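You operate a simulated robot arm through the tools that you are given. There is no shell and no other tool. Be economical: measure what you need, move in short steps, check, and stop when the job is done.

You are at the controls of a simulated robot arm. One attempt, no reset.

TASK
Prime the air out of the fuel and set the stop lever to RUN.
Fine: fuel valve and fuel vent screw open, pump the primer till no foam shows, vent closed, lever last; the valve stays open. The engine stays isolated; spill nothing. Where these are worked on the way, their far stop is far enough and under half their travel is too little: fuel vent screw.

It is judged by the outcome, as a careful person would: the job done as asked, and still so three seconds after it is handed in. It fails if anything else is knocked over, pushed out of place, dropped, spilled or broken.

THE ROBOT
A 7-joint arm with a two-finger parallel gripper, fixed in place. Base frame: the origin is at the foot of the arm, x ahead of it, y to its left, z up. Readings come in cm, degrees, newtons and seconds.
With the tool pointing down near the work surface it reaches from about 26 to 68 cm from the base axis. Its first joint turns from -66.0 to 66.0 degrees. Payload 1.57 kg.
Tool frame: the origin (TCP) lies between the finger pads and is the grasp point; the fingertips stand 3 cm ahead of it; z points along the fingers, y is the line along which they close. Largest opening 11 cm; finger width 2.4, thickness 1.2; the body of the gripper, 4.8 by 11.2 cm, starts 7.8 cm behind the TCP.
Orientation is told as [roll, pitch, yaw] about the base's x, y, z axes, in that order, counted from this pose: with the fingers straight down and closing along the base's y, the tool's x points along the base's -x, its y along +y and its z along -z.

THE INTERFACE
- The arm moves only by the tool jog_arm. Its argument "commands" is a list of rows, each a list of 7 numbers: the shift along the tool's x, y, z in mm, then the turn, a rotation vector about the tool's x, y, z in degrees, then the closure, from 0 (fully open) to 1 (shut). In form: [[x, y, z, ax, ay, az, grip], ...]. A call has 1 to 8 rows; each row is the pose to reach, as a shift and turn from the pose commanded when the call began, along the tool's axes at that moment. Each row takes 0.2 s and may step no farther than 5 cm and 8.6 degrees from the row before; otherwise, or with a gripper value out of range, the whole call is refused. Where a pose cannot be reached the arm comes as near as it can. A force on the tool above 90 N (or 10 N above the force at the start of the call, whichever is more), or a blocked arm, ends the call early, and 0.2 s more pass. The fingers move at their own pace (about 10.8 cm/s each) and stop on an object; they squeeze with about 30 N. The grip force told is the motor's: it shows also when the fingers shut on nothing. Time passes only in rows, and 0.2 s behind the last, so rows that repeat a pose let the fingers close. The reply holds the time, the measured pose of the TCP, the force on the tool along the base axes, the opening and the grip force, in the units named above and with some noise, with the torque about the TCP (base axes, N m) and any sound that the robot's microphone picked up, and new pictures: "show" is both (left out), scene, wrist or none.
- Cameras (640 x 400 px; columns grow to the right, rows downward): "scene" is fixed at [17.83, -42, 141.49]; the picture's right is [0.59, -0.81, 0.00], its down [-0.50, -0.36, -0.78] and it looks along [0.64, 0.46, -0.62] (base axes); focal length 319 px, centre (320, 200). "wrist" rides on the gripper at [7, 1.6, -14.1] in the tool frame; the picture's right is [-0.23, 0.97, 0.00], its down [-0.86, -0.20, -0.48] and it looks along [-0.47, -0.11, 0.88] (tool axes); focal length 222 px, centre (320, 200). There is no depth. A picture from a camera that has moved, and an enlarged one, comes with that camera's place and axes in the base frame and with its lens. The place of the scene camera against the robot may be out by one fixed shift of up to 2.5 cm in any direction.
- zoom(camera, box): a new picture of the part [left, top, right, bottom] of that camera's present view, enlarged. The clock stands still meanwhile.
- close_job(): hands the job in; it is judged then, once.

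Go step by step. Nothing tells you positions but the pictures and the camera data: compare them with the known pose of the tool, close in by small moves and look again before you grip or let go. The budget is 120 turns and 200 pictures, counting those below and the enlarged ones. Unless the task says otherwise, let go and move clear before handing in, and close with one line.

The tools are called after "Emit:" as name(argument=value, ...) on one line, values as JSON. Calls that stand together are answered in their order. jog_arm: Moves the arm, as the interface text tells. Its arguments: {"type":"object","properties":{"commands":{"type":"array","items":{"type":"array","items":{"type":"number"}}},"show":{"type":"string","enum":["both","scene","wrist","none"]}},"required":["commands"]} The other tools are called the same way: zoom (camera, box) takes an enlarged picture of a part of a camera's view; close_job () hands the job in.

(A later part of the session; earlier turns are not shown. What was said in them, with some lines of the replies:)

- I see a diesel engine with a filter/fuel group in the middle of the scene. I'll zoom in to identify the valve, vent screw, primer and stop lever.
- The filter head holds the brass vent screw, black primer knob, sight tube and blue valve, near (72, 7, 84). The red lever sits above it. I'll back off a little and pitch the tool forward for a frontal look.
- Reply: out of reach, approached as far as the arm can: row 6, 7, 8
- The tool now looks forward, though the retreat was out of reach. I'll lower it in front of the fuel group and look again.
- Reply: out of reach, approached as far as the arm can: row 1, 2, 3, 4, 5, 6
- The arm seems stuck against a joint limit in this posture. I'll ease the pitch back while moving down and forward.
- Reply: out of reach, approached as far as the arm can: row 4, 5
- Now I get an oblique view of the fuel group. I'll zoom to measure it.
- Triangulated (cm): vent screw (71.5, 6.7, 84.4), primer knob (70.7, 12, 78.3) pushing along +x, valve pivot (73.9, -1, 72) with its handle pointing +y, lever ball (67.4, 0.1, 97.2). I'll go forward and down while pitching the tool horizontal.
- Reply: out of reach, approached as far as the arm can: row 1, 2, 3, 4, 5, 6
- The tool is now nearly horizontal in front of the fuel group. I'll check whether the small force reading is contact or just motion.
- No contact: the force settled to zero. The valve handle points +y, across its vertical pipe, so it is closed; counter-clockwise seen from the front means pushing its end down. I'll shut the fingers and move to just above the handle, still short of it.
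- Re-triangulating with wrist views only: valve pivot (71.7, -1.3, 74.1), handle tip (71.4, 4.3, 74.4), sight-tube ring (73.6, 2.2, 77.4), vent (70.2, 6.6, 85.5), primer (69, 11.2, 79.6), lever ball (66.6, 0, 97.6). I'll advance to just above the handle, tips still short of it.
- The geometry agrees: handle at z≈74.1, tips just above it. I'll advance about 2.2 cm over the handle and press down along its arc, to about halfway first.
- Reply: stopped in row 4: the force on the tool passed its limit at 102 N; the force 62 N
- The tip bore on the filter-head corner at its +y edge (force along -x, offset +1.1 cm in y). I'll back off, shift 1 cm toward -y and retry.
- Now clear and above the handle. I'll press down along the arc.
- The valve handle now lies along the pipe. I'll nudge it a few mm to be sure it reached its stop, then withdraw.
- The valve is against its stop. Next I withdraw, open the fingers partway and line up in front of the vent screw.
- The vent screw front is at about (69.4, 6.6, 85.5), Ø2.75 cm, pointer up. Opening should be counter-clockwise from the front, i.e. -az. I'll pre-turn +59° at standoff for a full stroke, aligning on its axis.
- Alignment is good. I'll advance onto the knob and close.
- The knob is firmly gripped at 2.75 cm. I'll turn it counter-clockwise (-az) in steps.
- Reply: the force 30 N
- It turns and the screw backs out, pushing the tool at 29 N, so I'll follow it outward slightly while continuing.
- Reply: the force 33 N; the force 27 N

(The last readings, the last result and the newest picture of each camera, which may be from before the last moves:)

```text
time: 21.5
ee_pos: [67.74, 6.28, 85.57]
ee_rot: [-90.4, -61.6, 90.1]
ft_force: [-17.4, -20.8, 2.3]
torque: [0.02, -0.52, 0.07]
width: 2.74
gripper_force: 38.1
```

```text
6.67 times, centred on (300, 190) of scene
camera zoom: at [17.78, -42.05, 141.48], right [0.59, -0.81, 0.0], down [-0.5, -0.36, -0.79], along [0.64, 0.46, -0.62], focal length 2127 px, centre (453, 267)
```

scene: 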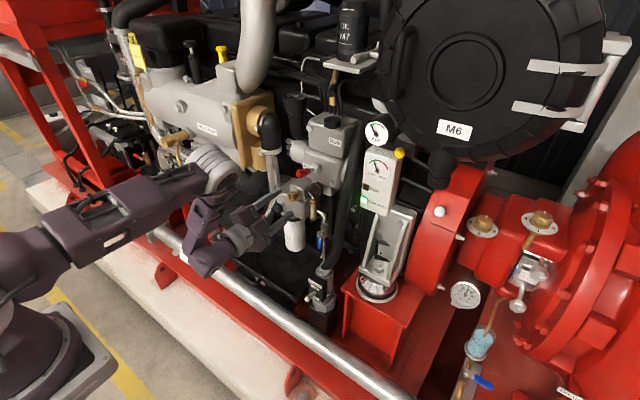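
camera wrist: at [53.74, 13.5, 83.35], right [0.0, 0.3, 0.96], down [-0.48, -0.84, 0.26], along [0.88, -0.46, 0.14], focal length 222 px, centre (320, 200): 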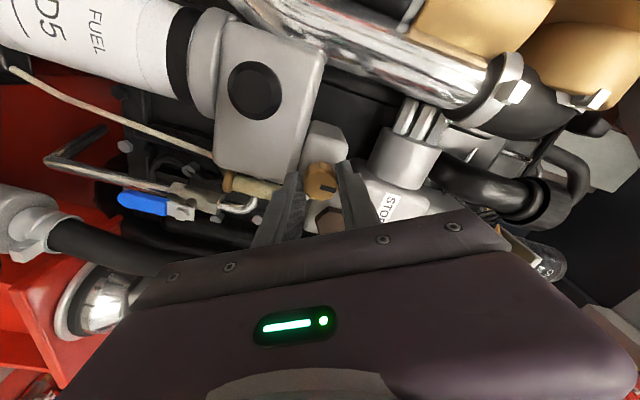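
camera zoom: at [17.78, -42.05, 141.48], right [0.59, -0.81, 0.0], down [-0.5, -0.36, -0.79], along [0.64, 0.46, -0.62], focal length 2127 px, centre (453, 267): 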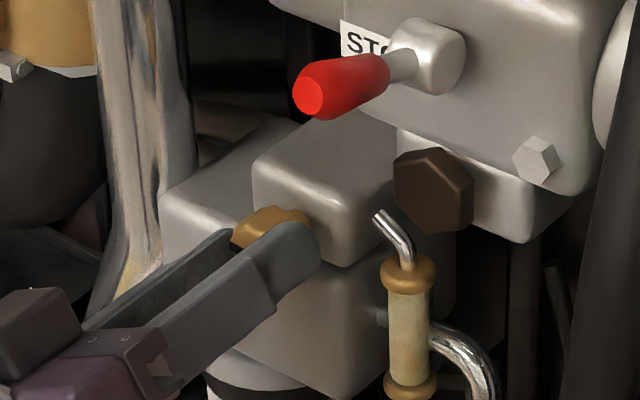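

Emit:
jog_arm(commands=[[0, -0.5, -0.5, 0, 0, -8, 1], [0, -0.5, -0.5, 0, 0, -16, 1], [0, -0.5, -0.5, 0, 0, -24, 1], [0, -0.5, -0.5, 0, 0, -32, 1]], show="wrist")

Emit:
zoom(camera="wrist", box=[240, 110, 400, 210])

Emit:
zoom(camera="scene", box=[260, 160, 340, 220])

```text
time: 22.5
ee_pos: [67.85, 6.38, 85.53]
ee_rot: [-90.3, -29.6, 89.9]
ft_force: [-7.8, -26.0, 10.8]
torque: [0.1, -0.36, 0.26]
width: 2.76
gripper_force: 38.6
camera wrist: at [53.72, 1.21, 80.61], right [0.01, 0.68, -0.74], down [-0.48, 0.65, 0.59], along [0.88, 0.35, 0.33], focal length 222 px, centre (320, 200)
```

wrist: 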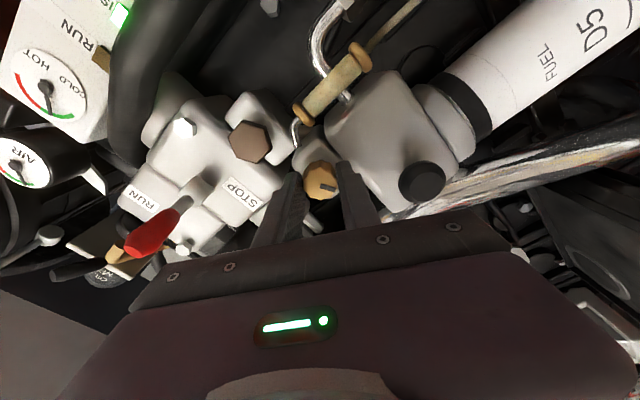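

```text
4.00 times, centred on (320, 160) of wrist
camera zoom: at [53.72, 1.21, 80.61], right [0.01, 0.68, -0.74], down [-0.48, 0.65, 0.59], along [0.88, 0.35, 0.33], focal length 888 px, centre (320, 360)
```

zoom: 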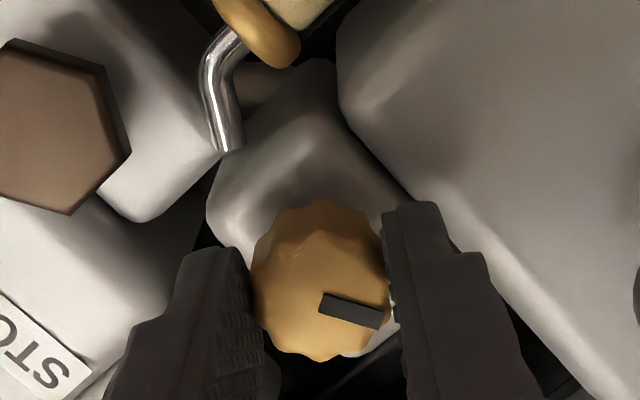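

```text
6.67 times, centred on (300, 190) of scene
camera zoom: at [17.78, -42.07, 141.48], right [0.59, -0.81, 0.0], down [-0.5, -0.36, -0.79], along [0.64, 0.46, -0.62], focal length 2127 px, centre (453, 267)
```

zoom: 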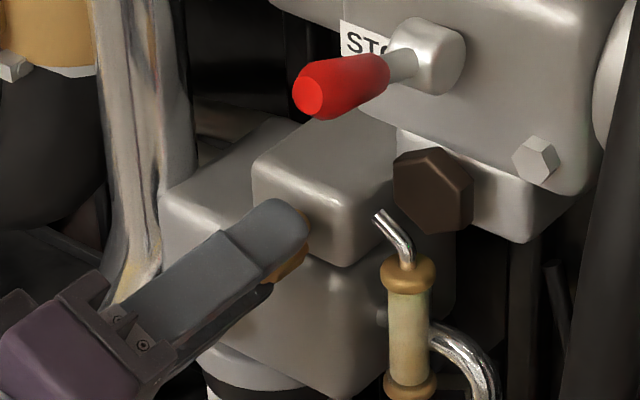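

The screw has turned 120° without slip and no stop felt. Continuing.

Emit:
jog_arm(commands=[[0.6, -0.9, -0.5, 0, 0, -8, 1], [0.6, -0.9, -0.5, 0, 0, -16, 1], [0.6, -0.9, -0.5, 0, 0, -24, 1], [0.6, -0.9, -0.5, 0, 0, -32, 1], [0.6, -0.9, -0.5, 0, 0, -40, 1]], show="none")

Emit:
zoom(camera="wrist", box=[240, 110, 400, 210])

```text
time: 23.7
ee_pos: [67.73, 6.3, 85.53]
ee_rot: [-90.3, 10.5, 89.9]
ft_force: [3.7, -1.7, 16.0]
torque: [0.09, -0.22, 0.13]
width: 2.75
gripper_force: 37.5
```

```text
4.00 times, centred on (320, 160) of wrist
camera zoom: at [53.68, -0.72, 85.19], right [0.0, 0.05, -1.0], down [-0.48, 0.88, 0.04], along [0.88, 0.48, 0.03], focal length 888 px, centre (320, 360)
```

zoom: 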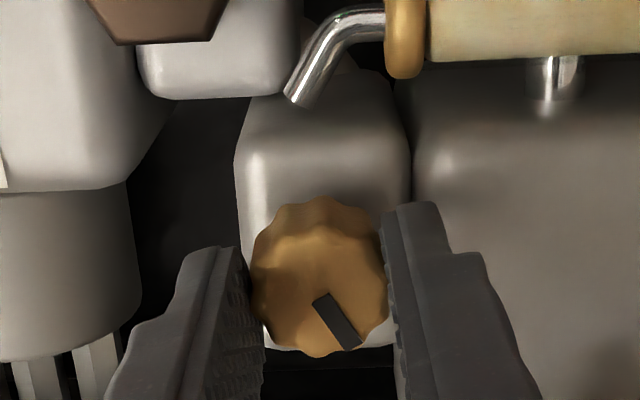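

The fingers slipped round the last ~30° with the pointer stuck near 130°: the vent has reached its far stop. I'll release, back off, shut the fingers and line up on the primer knob.

Emit:
jog_arm(commands=[[0, 0, 0, 0, 0, 0, 0.5], [0, 0, -25, 0, 0, 0, 0.5], [0, 0, -50, 0, 0, 8, 0.6], [-20, 16, -60, 0, 0, 16, 0.8], [-40, 33, -60, 0, 0, 24, 1], [-59.5, 49, -60, 0, 0, 32, 1], [-59.5, 49, -60, 0, 0, 40, 1], [-59.5, 49, -60, 0, 0, 40, 1]])

Emit:
zoom(camera="wrist", box=[240, 80, 432, 200])

Emit:
zoom(camera="scene", box=[240, 150, 340, 230])

```text
time: 25.5
ee_pos: [61.71, 11.51, 79.87]
ee_rot: [-90.1, -29.9, 90.0]
ft_force: [0.4, -0.1, -0.3]
torque: [-0.02, 0.0, -0.02]
width: 0.0
gripper_force: 21.0
camera wrist: at [47.69, 6.31, 74.85], right [0.0, 0.68, -0.73], down [-0.48, 0.64, 0.6], along [0.88, 0.35, 0.33], focal length 222 px, centre (320, 200)
```

scene: 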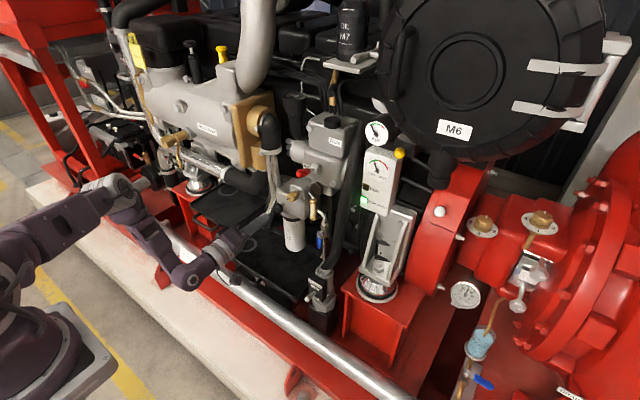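
wrist: 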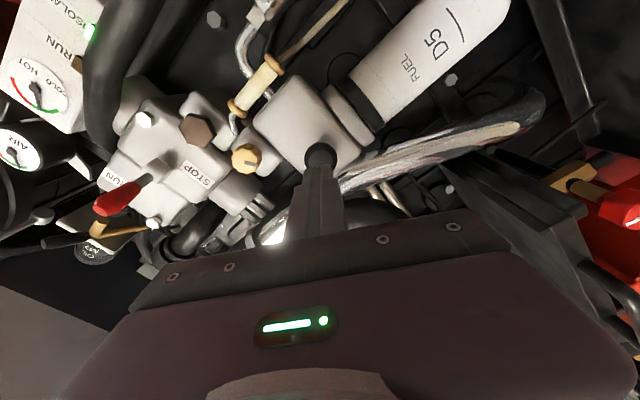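

```text
3.33 times, centred on (336, 140) of wrist
camera zoom: at [47.69, 6.31, 74.85], right [0.0, 0.68, -0.73], down [-0.48, 0.64, 0.6], along [0.88, 0.35, 0.33], focal length 740 px, centre (267, 400)
```

zoom: 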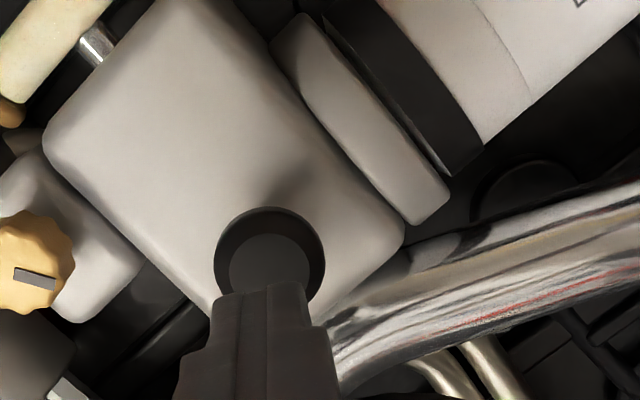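

```text
5.00 times, centred on (290, 190) of scene
camera zoom: at [17.83, -42.0, 141.49], right [0.59, -0.81, 0.0], down [-0.5, -0.36, -0.78], along [0.64, 0.46, -0.62], focal length 1596 px, centre (470, 250)
```

zoom: 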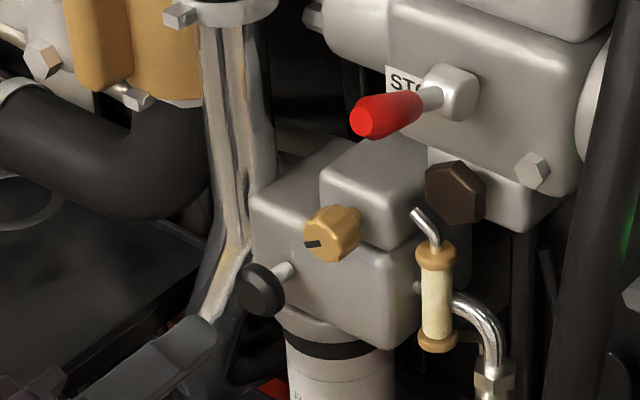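

The fingertips are lined up on the primer knob. I'll advance and press it in gradually.

Emit:
jog_arm(commands=[[-1.7, 1, 20, 0, 0, 0, 1], [-1.7, 1, 38, 0, 0, 0, 1], [-1.7, 1, 45, 0, 0, 0, 1], [-1.7, 1, 50, 0, 0, 0, 1], [-1.7, 1, 55, 0, 0, 0, 1]], show="none")

Emit:
zoom(camera="scene", box=[240, 150, 340, 230])

```text
time: 26.7
ee_pos: [66.97, 11.66, 79.64]
ee_rot: [-90.2, -29.6, 90.2]
ft_force: [-40.7, 12.8, 9.0]
torque: [0.03, -0.25, 0.27]
width: 0.01
gripper_force: 21.9
heard: click
```

```text
5.00 times, centred on (290, 190) of scene
camera zoom: at [17.72, -41.98, 141.51], right [0.59, -0.81, 0.0], down [-0.5, -0.36, -0.79], along [0.64, 0.46, -0.62], focal length 1596 px, centre (470, 250)
```

zoom: 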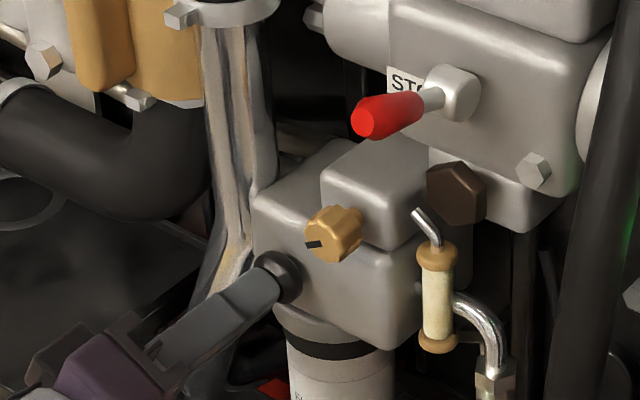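

A click — full stroke. I'll retract, confirm that the knob returns, and pump again.

Emit:
jog_arm(commands=[[0, 0, -15, 0, 0, 0, 1], [0, 0, -28, 0, 0, 0, 1]], show="none")

Emit:
zoom(camera="scene", box=[240, 150, 340, 230])

```text
time: 27.3
ee_pos: [64.54, 11.72, 79.65]
ee_rot: [-90.2, -29.7, 90.0]
ft_force: [-0.5, 0.6, -0.4]
torque: [-0.02, 0.0, 0.01]
width: 0.0
gripper_force: 21.6
```

```text
5.00 times, centred on (290, 190) of scene
camera zoom: at [17.83, -42.0, 141.49], right [0.59, -0.81, 0.0], down [-0.5, -0.36, -0.78], along [0.64, 0.46, -0.62], focal length 1596 px, centre (470, 250)
```

zoom: 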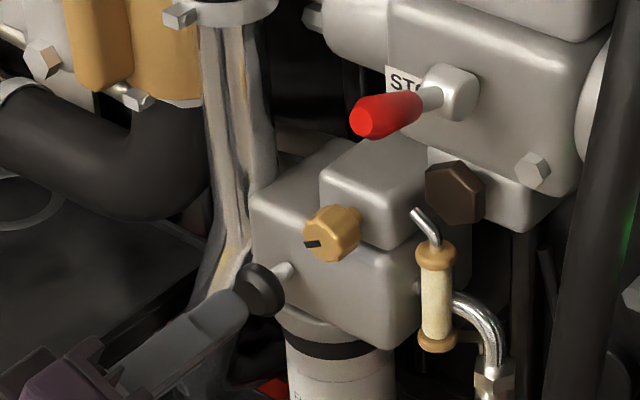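

The knob springs back. More strokes, watching the sight tube.

Emit:
jog_arm(commands=[[0, 0, 16, 0, 0, 0, 1], [0, 0, 27, 0, 0, 0, 1], [0, 0, 12, 0, 0, 0, 1], [0, 0, 0, 0, 0, 0, 1], [0, 0, 16, 0, 0, 0, 1], [0, 0, 27, 0, 0, 0, 1], [0, 0, 12, 0, 0, 0, 1], [0, 0, 0, 0, 0, 0, 1]], show="none")

Emit:
zoom(camera="scene", box=[270, 180, 350, 230])

```text
time: 29.1
ee_pos: [64.4, 11.54, 79.78]
ee_rot: [-90.2, -29.8, 90.0]
ft_force: [-0.4, 0.1, 0.5]
torque: [-0.01, -0.02, -0.03]
width: 0.0
gripper_force: 21.8
heard: click, click
```

```text
8.00 times, centred on (310, 205) of scene
camera zoom: at [17.83, -42.0, 141.49], right [0.59, -0.81, 0.0], down [-0.5, -0.36, -0.78], along [0.64, 0.46, -0.62], focal length 2553 px, centre (400, 160)
```

zoom: 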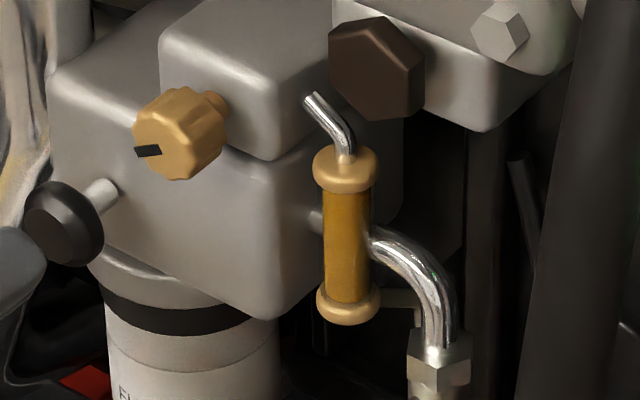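

Two more clicks and the tube is now amber. Zooming to check for any foam.

Emit:
zoom(camera="scene", box=[304, 195, 324, 225])

Emit:
zoom(camera="wrist", box=[200, 40, 296, 130])

```text
13.33 times, centred on (314, 210) of scene
camera zoom: at [17.83, -42.0, 141.49], right [0.59, -0.81, 0.0], down [-0.5, -0.36, -0.78], along [0.64, 0.46, -0.62], focal length 4255 px, centre (400, 67)
```

zoom: 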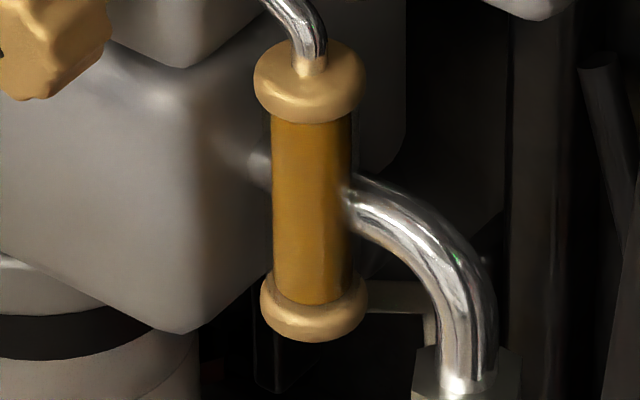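

```text
4.44 times, centred on (248, 85) of wrist
camera zoom: at [50.29, 6.35, 74.78], right [0.0, 0.68, -0.73], down [-0.48, 0.64, 0.6], along [0.88, 0.35, 0.33], focal length 987 px, centre (640, 711)
```

zoom: 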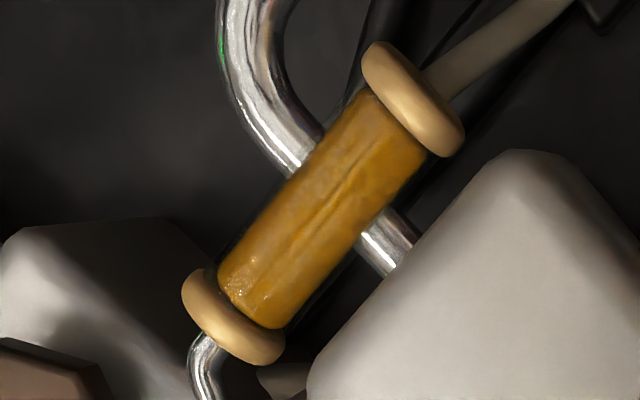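

Emit:
zoom(camera="wrist", box=[226, 54, 274, 124])

```text
5.71 times, centred on (250, 89) of wrist
camera zoom: at [50.29, 6.35, 74.78], right [0.0, 0.68, -0.73], down [-0.48, 0.64, 0.6], along [0.88, 0.35, 0.33], focal length 1269 px, centre (720, 834)
```

zoom: 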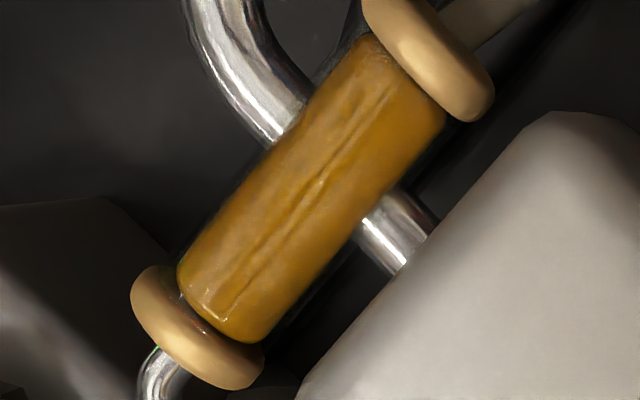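

No foam shows: uniform amber. Now I go back to the vent screw, fingers open, to close it.

Emit:
jog_arm(commands=[[0, 0, -24, 0, 0, 0, 1], [5, -25, -28, 0, 0, -5, 0.8], [10, -50, -28, 0, 0, -10, 0.45], [15, -75, -28, 0, 0, -15, 0.45], [15, -75, -28, 0, 0, -15, 0.45]], show="none")

Emit:
zoom(camera="wrist", box=[220, 90, 412, 210])

Emit:
zoom(camera="scene", box=[260, 160, 340, 220])

```text
time: 30.3
ee_pos: [61.35, 6.53, 85.36]
ee_rot: [-90.1, -14.7, 90.0]
ft_force: [0.4, 0.2, -0.2]
torque: [-0.01, 0.02, 0.01]
width: 6.03
gripper_force: 0.0
```

```text
3.33 times, centred on (316, 150) of wrist
camera zoom: at [47.43, 0.23, 82.01], right [0.0, 0.47, -0.88], down [-0.48, 0.78, 0.41], along [0.88, 0.42, 0.22], focal length 740 px, centre (333, 367)
```

zoom: 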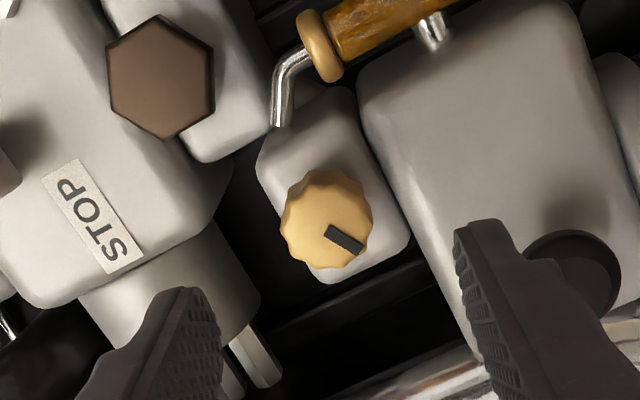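

```text
6.67 times, centred on (300, 190) of scene
camera zoom: at [17.83, -42.0, 141.49], right [0.59, -0.81, 0.0], down [-0.5, -0.36, -0.78], along [0.64, 0.46, -0.62], focal length 2127 px, centre (453, 267)
```

zoom: 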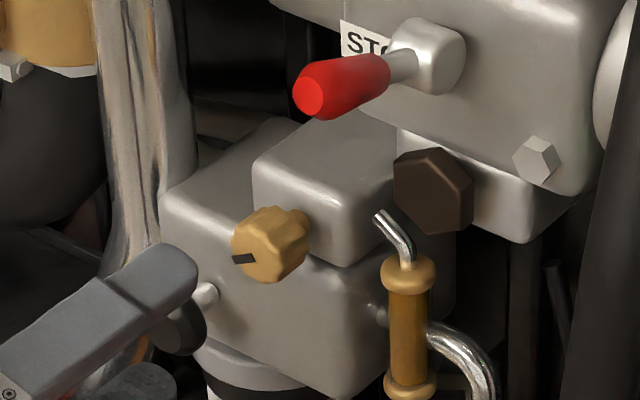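

Tube stays amber; the pointer sits ~120° open. I'll advance, grip and turn clockwise back to the closed stop.

Emit:
jog_arm(commands=[[1, 0, 33, 0, 0, 0, 0.45], [1, 0, 64, 0, 0, 0, 0.45], [1, 0, 64, 0, 0, 0, 1], [1, 0, 64, 0, 0, 0, 1], [1, 0, 64, 0, 0, 0, 1], [1, 0, 64, 0, 0, 8, 1], [1, 0, 64, 0, 0, 16, 1], [1, 0, 64, 0, 0, 24, 1]], show="none")

Emit:
zoom(camera="wrist", box=[240, 110, 400, 210])

```text
time: 32.1
ee_pos: [68.16, 6.14, 85.44]
ee_rot: [-90.4, -38.8, 90.1]
ft_force: [2.3, -9.2, 23.0]
torque: [0.03, -0.22, -0.16]
width: 2.69
gripper_force: 37.8
```

```text
4.00 times, centred on (320, 160) of wrist
camera zoom: at [54.06, 1.92, 79.73], right [0.0, 0.79, -0.62], down [-0.48, 0.54, 0.69], along [0.88, 0.29, 0.38], focal length 888 px, centre (320, 360)
```

zoom: 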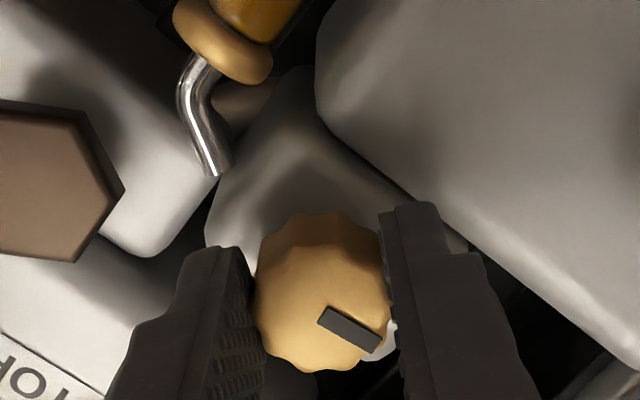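

It turns with the grip. Continuing clockwise.

Emit:
jog_arm(commands=[[0, 0, 0, 0, 0, 8, 1], [0, 0, 0, 0, 0, 16, 1], [0, 0, 0, 0, 0, 24, 1], [0, 0, 0, 0, 0, 32, 1], [0, 0, 0, 0, 0, 40, 1]], show="none")

Emit:
zoom(camera="scene", box=[260, 160, 340, 220])

```text
time: 33.3
ee_pos: [68.02, 6.34, 85.54]
ee_rot: [-90.9, -78.9, 90.8]
ft_force: [26.6, -8.8, 13.2]
torque: [0.01, -0.3, -0.1]
width: 2.69
gripper_force: 37.5
```

```text
6.67 times, centred on (300, 190) of scene
camera zoom: at [17.86, -42.02, 141.48], right [0.59, -0.81, 0.0], down [-0.5, -0.36, -0.78], along [0.64, 0.46, -0.62], focal length 2127 px, centre (453, 267)
```

zoom: 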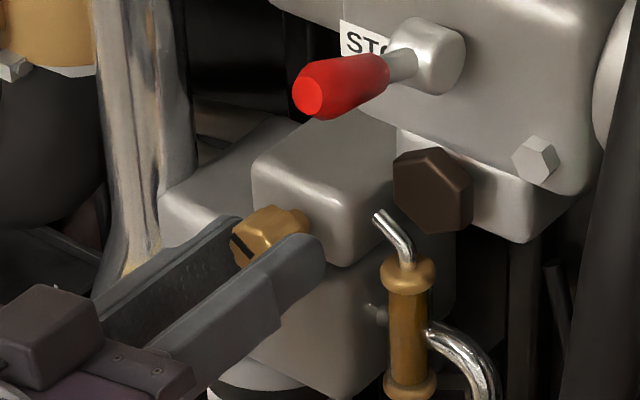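

Emit:
jog_arm(commands=[[0, 0, 1.5, 0, 0, 8, 1], [0, 0, 1.5, 0, 0, 16, 1], [0, 0, 1.5, 0, 0, 24, 1], [0, 0, 1.5, 0, 0, 32, 1], [0, 0, 1.5, 0, 0, 40, 1], [0, 0, 1.5, 0, 0, 48, 1]], show="none")

Emit:
zoom(camera="scene", box=[260, 160, 340, 220])

Emit:
zoom(camera="wrist", box=[240, 110, 400, 210])

```text
time: 34.7
ee_pos: [68.08, 6.56, 85.5]
ee_rot: [90.0, -53.3, -90.0]
ft_force: [-10.5, 13.2, 9.5]
torque: [0.02, -0.52, -0.21]
width: 2.69
gripper_force: 37.7
```

```text
6.67 times, centred on (300, 190) of scene
camera zoom: at [17.78, -41.97, 141.51], right [0.59, -0.81, 0.0], down [-0.5, -0.36, -0.78], along [0.64, 0.46, -0.62], focal length 2127 px, centre (453, 267)
```

zoom: 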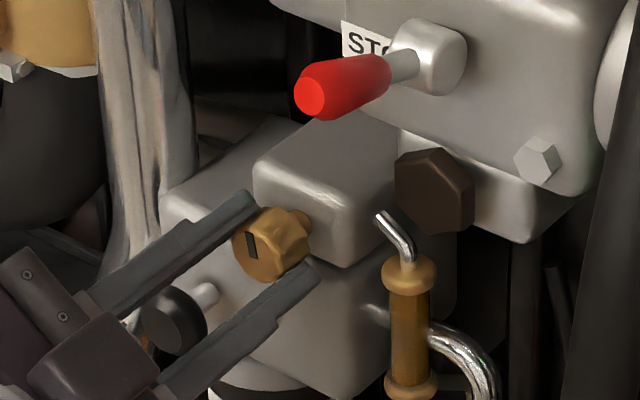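

```text
4.00 times, centred on (320, 160) of wrist
camera zoom: at [53.99, 12.06, 80.78], right [0.0, 0.64, 0.77], down [-0.48, -0.67, 0.56], along [0.88, -0.36, 0.31], focal length 888 px, centre (320, 360)
```

zoom: 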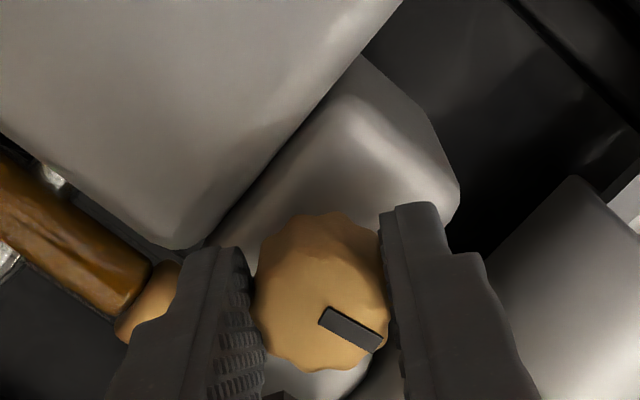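

Nearly at the original pointer-up position; continuing until it meets its closed stop.

Emit:
jog_arm(commands=[[0, 0, 0, 0, 0, 8, 1], [0, 0, 0, 0, 0, 16, 1], [0, 0, 0, 0, 0, 24, 1], [0, 0, 0, 0, 0, 30, 1]], show="none")

Emit:
zoom(camera="scene", box=[260, 160, 340, 220])

Emit:
zoom(camera="wrist", box=[240, 110, 400, 210])

```text
time: 35.7
ee_pos: [68.12, 6.57, 85.53]
ee_rot: [90.6, -23.3, -90.0]
ft_force: [0.6, 21.9, 22.5]
torque: [-0.32, -0.19, -0.07]
width: 2.77
gripper_force: 38.4
```

```text
6.67 times, centred on (300, 190) of scene
camera zoom: at [17.78, -41.95, 141.51], right [0.59, -0.81, 0.0], down [-0.5, -0.36, -0.78], along [0.64, 0.46, -0.62], focal length 2127 px, centre (453, 267)
```

zoom: 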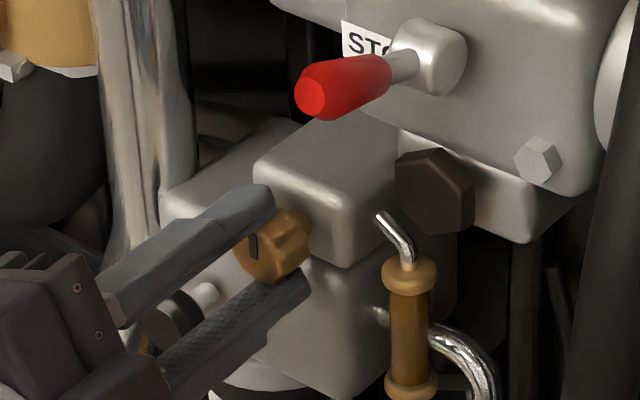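

```text
4.00 times, centred on (320, 160) of wrist
camera zoom: at [54.1, 13.66, 84.15], right [-0.01, 0.17, 0.98], down [-0.48, -0.87, 0.15], along [0.88, -0.47, 0.09], focal length 888 px, centre (320, 360)
```

zoom: 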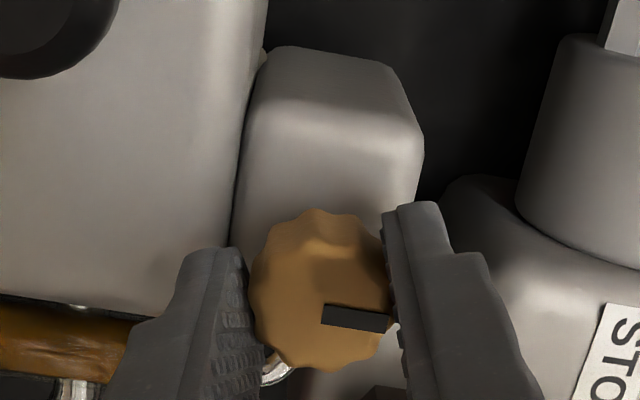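

The vent is at its closed stop: pointer straight up, fingers slipping. I'll release, back off and unroll to look at the lever.

Emit:
jog_arm(commands=[[0, 0, 0, 0, 0, 0, 0.5], [0, 0, -30, 0, 0, 0, 0.5], [0, 0, -60, 0, 0, -8.3, 0.5], [0, 0, -90, 0, 0, -16.6, 0.5], [-20, -8, -90, 0, 0, -25, 0.5], [-40, -16, -90, 0, 0, -33.3, 0.5], [-55, -22, -90, 0, 0, -41.6, 0.5], [-55, -22, -90, 0, 0, -50, 0.5]])

Emit:
zoom(camera="wrist", box=[220, 110, 412, 230])

Emit:
zoom(camera="scene", box=[270, 130, 350, 230])

```text
time: 37.5
ee_pos: [59.27, 0.52, 85.35]
ee_rot: [90.4, -73.6, -90.4]
ft_force: [-0.4, 0.2, 0.5]
torque: [-0.01, 0.01, 0.01]
width: 5.51
gripper_force: 0.0
camera wrist: at [45.24, 4.15, 79.12], right [0.0, 0.87, 0.49], down [-0.48, -0.43, 0.76], along [0.88, -0.24, 0.42], focal length 222 px, centre (320, 200)
```

scene: 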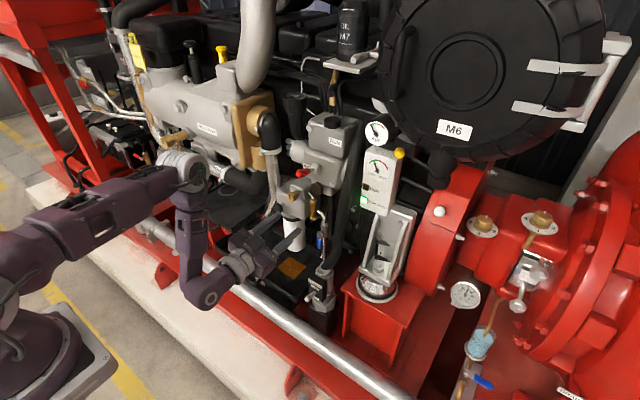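
wrist: 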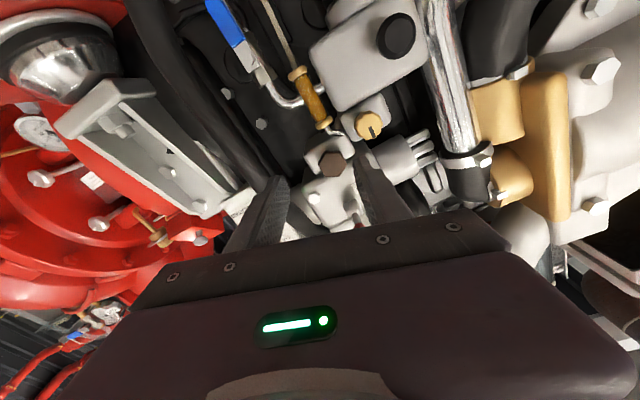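

```text
3.33 times, centred on (316, 170) of wrist
camera zoom: at [45.24, 4.15, 79.12], right [0.0, 0.87, 0.49], down [-0.48, -0.43, 0.76], along [0.88, -0.24, 0.42], focal length 740 px, centre (333, 300)
```

zoom: 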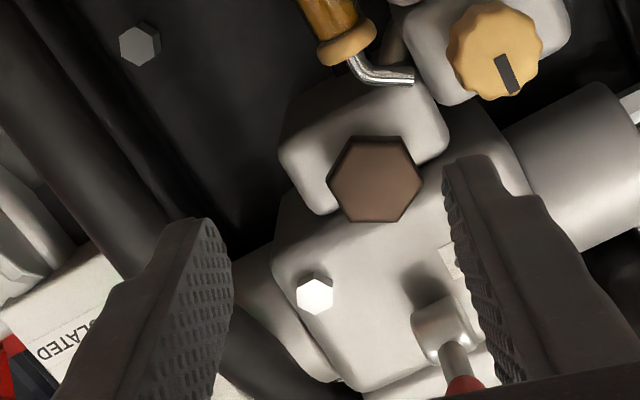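

```text
4.00 times, centred on (310, 180) of scene
camera zoom: at [17.83, -42.0, 141.49], right [0.59, -0.81, 0.0], down [-0.5, -0.36, -0.78], along [0.64, 0.46, -0.62], focal length 1276 px, centre (360, 280)
```

zoom: 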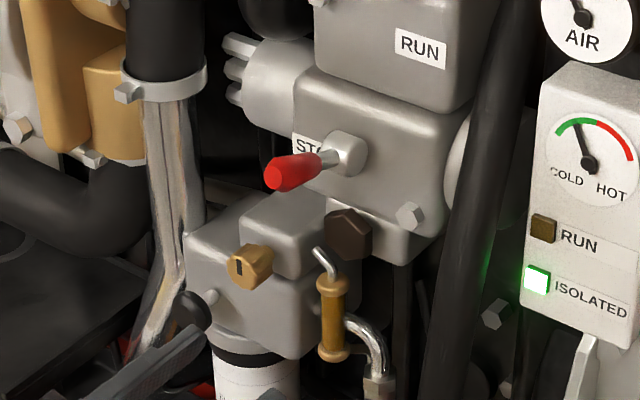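

Hub at about (73.4, 0, 96.3), ball at (66.6, 0, 97.6): the lever sticks out toward me at STOP and should swing up to RUN, about 7 cm above. I'll bring closed fingers beneath it.

Emit:
jog_arm(commands=[[-20, 5, 8, 0, 0, -8.2, 0.8], [-40, 10, 16, 0, 0, -16.4, 1], [-62, 15, 25, 0, 0, -16.4, 1], [-84, 19.5, 35, 0, 0, -16.4, 1], [-84, 19.5, 35, 0, 0, -16.4, 1]])

Emit:
zoom(camera="wrist", box=[220, 110, 412, 230])

Emit:
zoom(camera="scene", box=[260, 130, 360, 200])

```text
time: 38.7
ee_pos: [62.92, -0.1, 93.72]
ee_rot: [117.1, -89.6, -117.1]
ft_force: [0.1, -0.3, 0.0]
torque: [0.02, -0.01, -0.01]
width: 0.0
gripper_force: 21.0
camera wrist: at [48.96, 1.65, 86.86], right [0.0, 0.97, 0.23], down [-0.48, -0.2, 0.85], along [0.88, -0.11, 0.47], focal length 222 px, centre (320, 200)
```

scene: 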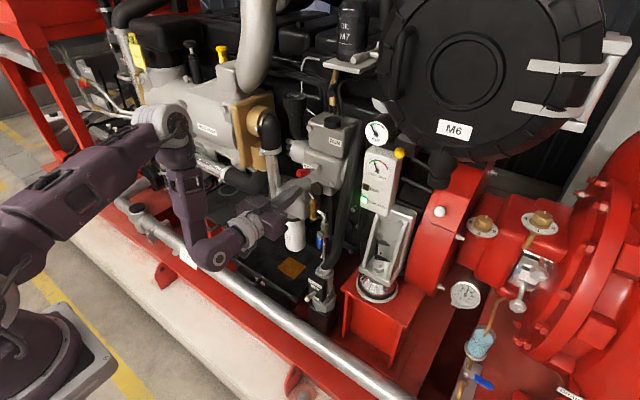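
wrist: 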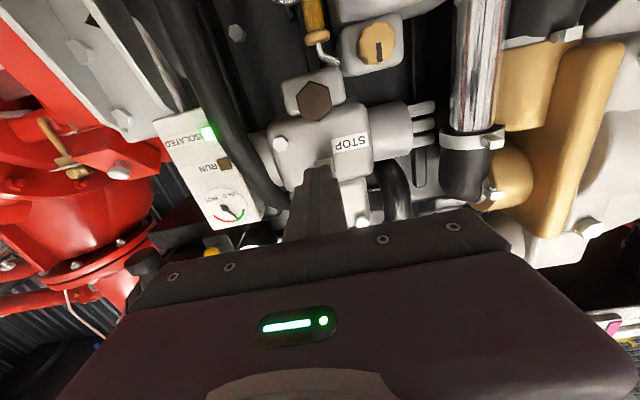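

```text
3.33 times, centred on (316, 170) of wrist
camera zoom: at [48.96, 1.65, 86.86], right [0.0, 0.97, 0.23], down [-0.48, -0.2, 0.85], along [0.88, -0.11, 0.47], focal length 740 px, centre (333, 300)
```

zoom: 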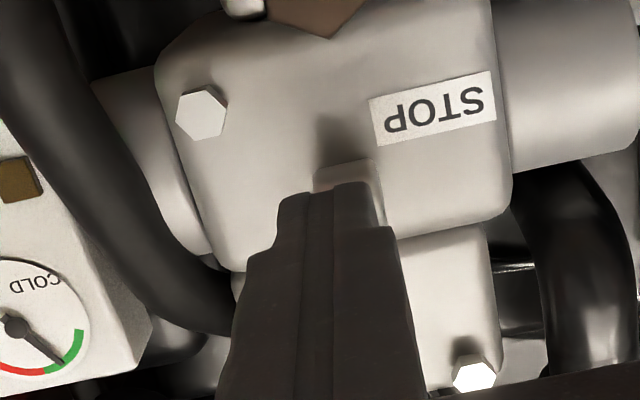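

```text
5.71 times, centred on (310, 165) of scene
camera zoom: at [17.83, -42.0, 141.49], right [0.59, -0.81, 0.0], down [-0.5, -0.36, -0.78], along [0.64, 0.46, -0.62], focal length 1823 px, centre (377, 400)
```

zoom: 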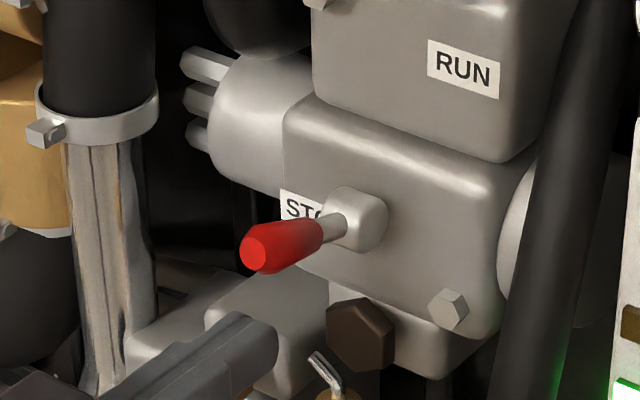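

Aligned beneath the lever. I'll move under it and lift gently.

Emit:
jog_arm(commands=[[-2, 0, 21, 0, 0, 0, 1], [-9, 0, 23, 0, 0, 0, 1], [-16, 0, 24, 0, 0, 0, 1], [-23, 0, 25, 0, 0, 0, 1], [-31, 0, 27, 0, 0, 0, 1]], show="none")

Emit:
zoom(camera="scene", box=[260, 130, 360, 200])

```text
time: 39.9
ee_pos: [65.39, -0.15, 97.23]
ee_rot: [123.0, -89.7, -122.9]
ft_force: [-1.0, -0.5, -1.3]
torque: [0.01, 0.02, -0.04]
width: 0.0
gripper_force: 21.2
```

```text
5.71 times, centred on (310, 165) of scene
camera zoom: at [17.83, -42.0, 141.49], right [0.59, -0.81, 0.0], down [-0.5, -0.36, -0.78], along [0.64, 0.46, -0.62], focal length 1823 px, centre (377, 400)
```

zoom: 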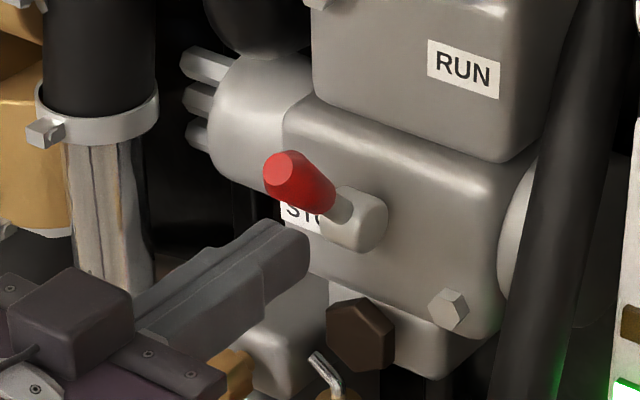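

The lever is swinging up as expected. Continuing along the arc.

Emit:
jog_arm(commands=[[-6, 0, 4, 0, 0, 0, 1], [-12, 0, 10, 0, 0, 0, 1], [-18, 0, 17, 0, 0, 0, 1], [-23, 0, 24, 0, 0, 0, 1]], show="none")

Emit:
zoom(camera="scene", box=[260, 120, 360, 200])

```text
time: 41.1
ee_pos: [67.31, -0.24, 99.21]
ee_rot: [18.9, -89.4, -19.2]
ft_force: [-44.4, 3.5, 4.5]
torque: [-0.06, -0.59, 0.14]
width: 0.0
gripper_force: 21.2
stopped in row 4: the force on the tool passed its limit at 93 N (the readings are from after the stop); the commanded pose is now the measured one
```

```text
5.00 times, centred on (310, 160) of scene
camera zoom: at [17.69, -41.99, 141.51], right [0.59, -0.81, 0.0], down [-0.5, -0.36, -0.79], along [0.64, 0.46, -0.62], focal length 1596 px, centre (370, 400)
```

zoom: 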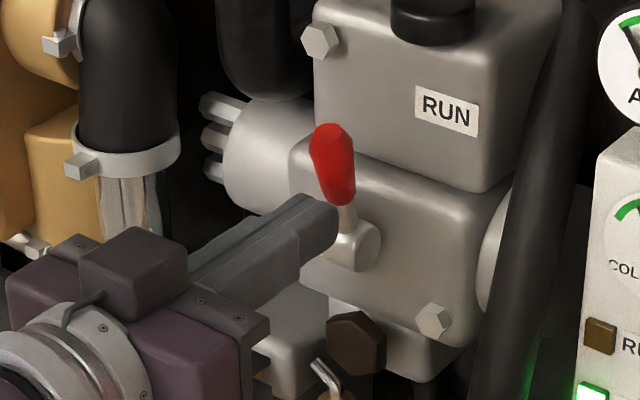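

The lever is up and met a firm stop, with contact at the finger's top edge. I'll back away and check that it stays at RUN.

Emit:
jog_arm(commands=[[0, 0, -20, 0, 0, 0, 1], [0, 0, -60, 0, 0, 0, 1], [0, 0, -100, 0, 0, 0, 1], [50, 0, -110, 0, 0, 0, 1], [50, 0, -110, 0, 0, 0, 1]])

Emit:
zoom(camera="scene", box=[260, 120, 360, 200])

Emit:
zoom(camera="scene", box=[240, 170, 360, 290])

Emit:
zoom(camera="wrist", box=[220, 90, 412, 210])

```text
refused: row 4 steps farther than a row can; nothing moved
```

```text
5.00 times, centred on (310, 160) of scene
camera zoom: at [17.69, -41.99, 141.51], right [0.59, -0.81, 0.0], down [-0.5, -0.36, -0.79], along [0.64, 0.46, -0.62], focal length 1596 px, centre (370, 400)
```

zoom: 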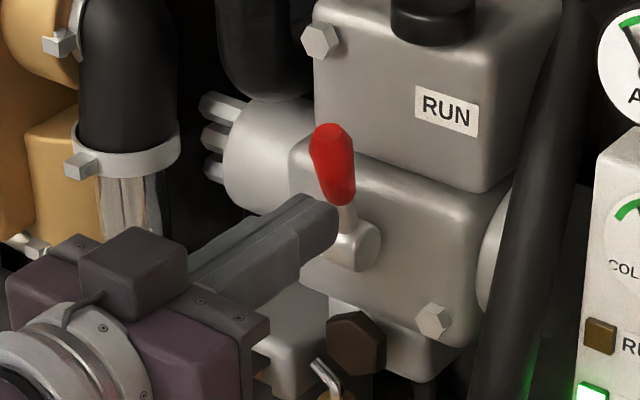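

```text
3.33 times, centred on (300, 230) of scene
camera zoom: at [17.69, -41.99, 141.51], right [0.59, -0.81, 0.0], down [-0.5, -0.36, -0.79], along [0.64, 0.46, -0.62], focal length 1064 px, centre (387, 100)
```

zoom: 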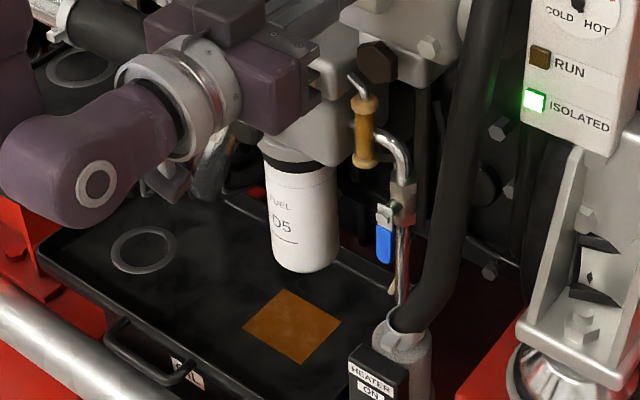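

```text
3.33 times, centred on (316, 150) of wrist
camera zoom: at [53.22, 1.61, 92.22], right [0.01, 0.97, 0.23], down [-0.47, -0.2, 0.86], along [0.88, -0.11, 0.46], focal length 740 px, centre (333, 367)
```

zoom: 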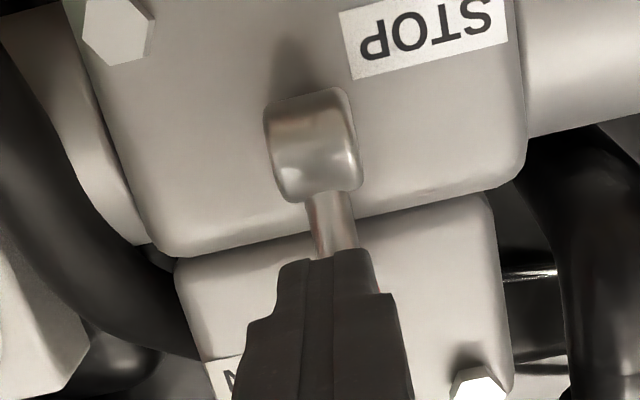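

The lever is up against its stop, and the drained fuel sits in the drip tray as expected. I'll back away in smaller steps.

Emit:
jog_arm(commands=[[0, 0, -20, 0, 0, 0, 1], [0, 0, -60, 0, 0, 0, 1], [0, 0, -100, 0, 0, 0, 1], [40, 0, -110, 0, 0, 0, 1], [40, 0, -110, 0, 0, 0, 1]])

Emit:
zoom(camera="scene", box=[260, 120, 360, 200])

Emit:
zoom(camera="scene", box=[260, 170, 340, 250])

Emit:
zoom(camera="wrist", box=[220, 90, 412, 210])

```text
time: 42.3
ee_pos: [56.81, -0.23, 95.19]
ee_rot: [28.4, -89.5, -28.6]
ft_force: [-1.1, 0.0, -0.2]
torque: [0.01, -0.04, 0.01]
width: 0.01
gripper_force: 20.9
camera wrist: at [42.63, 1.46, 88.41], right [0.0, 0.97, 0.23], down [-0.47, -0.2, 0.86], along [0.88, -0.11, 0.46], focal length 222 px, centre (320, 200)
```

scene: 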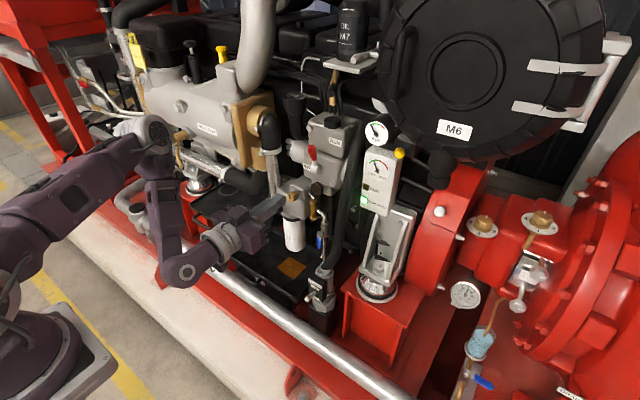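
wrist: 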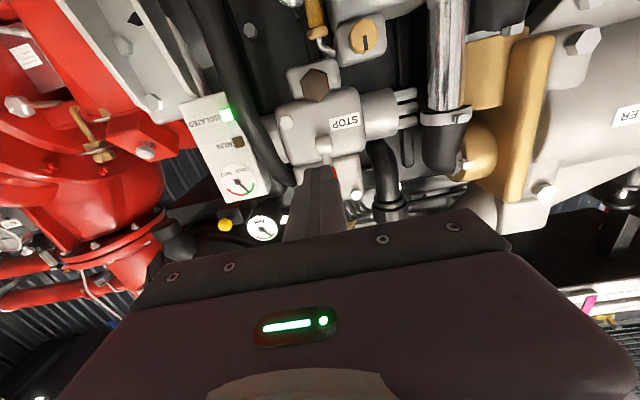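

```text
5.00 times, centred on (310, 160) of scene
camera zoom: at [17.83, -42.0, 141.49], right [0.59, -0.81, 0.0], down [-0.5, -0.36, -0.78], along [0.64, 0.46, -0.62], focal length 1596 px, centre (370, 400)
```

zoom: 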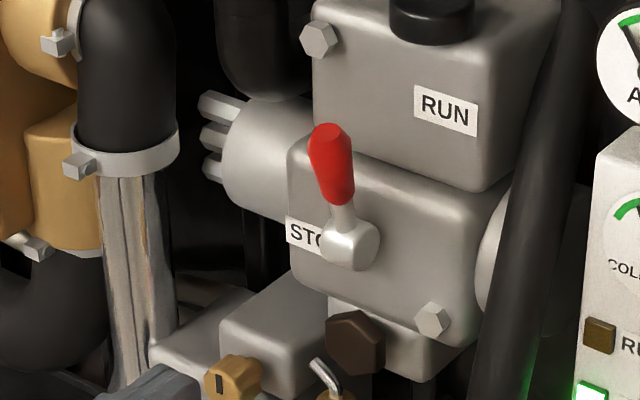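

```text
5.00 times, centred on (300, 210) of scene
camera zoom: at [17.83, -42.0, 141.49], right [0.59, -0.81, 0.0], down [-0.5, -0.36, -0.78], along [0.64, 0.46, -0.62], focal length 1596 px, centre (420, 150)
```

zoom: 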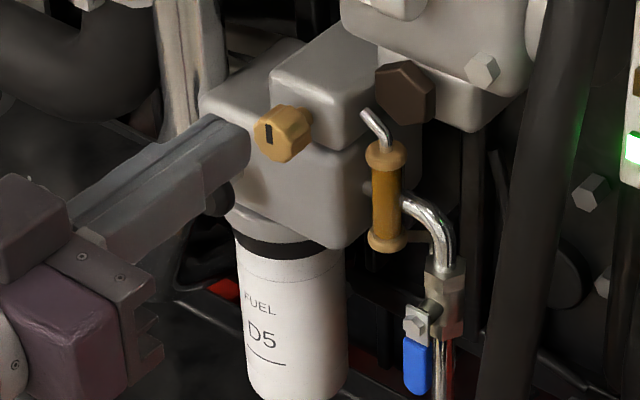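

```text
3.33 times, centred on (316, 150) of wrist
camera zoom: at [42.63, 1.46, 88.41], right [0.0, 0.97, 0.23], down [-0.47, -0.2, 0.86], along [0.88, -0.11, 0.46], focal length 740 px, centre (333, 367)
```

zoom: 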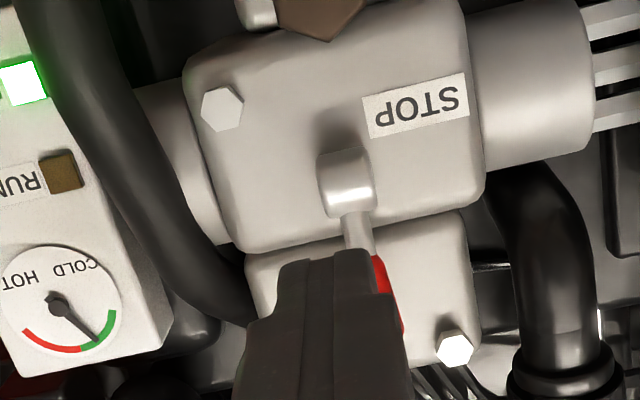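

Everything checks out: the lever stays up at RUN, the vent pointer is up (closed), the valve is in line with its pipe (open), the tube is clear amber, and the ISOLATED lamp is still lit. The arm is clear, so I'm handing in.

Emit:
close_job()

```text
The job is handed in.
```

The job is handed in: the fuel is primed with no foam showing, the vent is closed, the fuel valve is open, and the stop lever is at RUN. The engine is still isolated. Fuel purged through the vent is in the drip tray; I saw none outside it.
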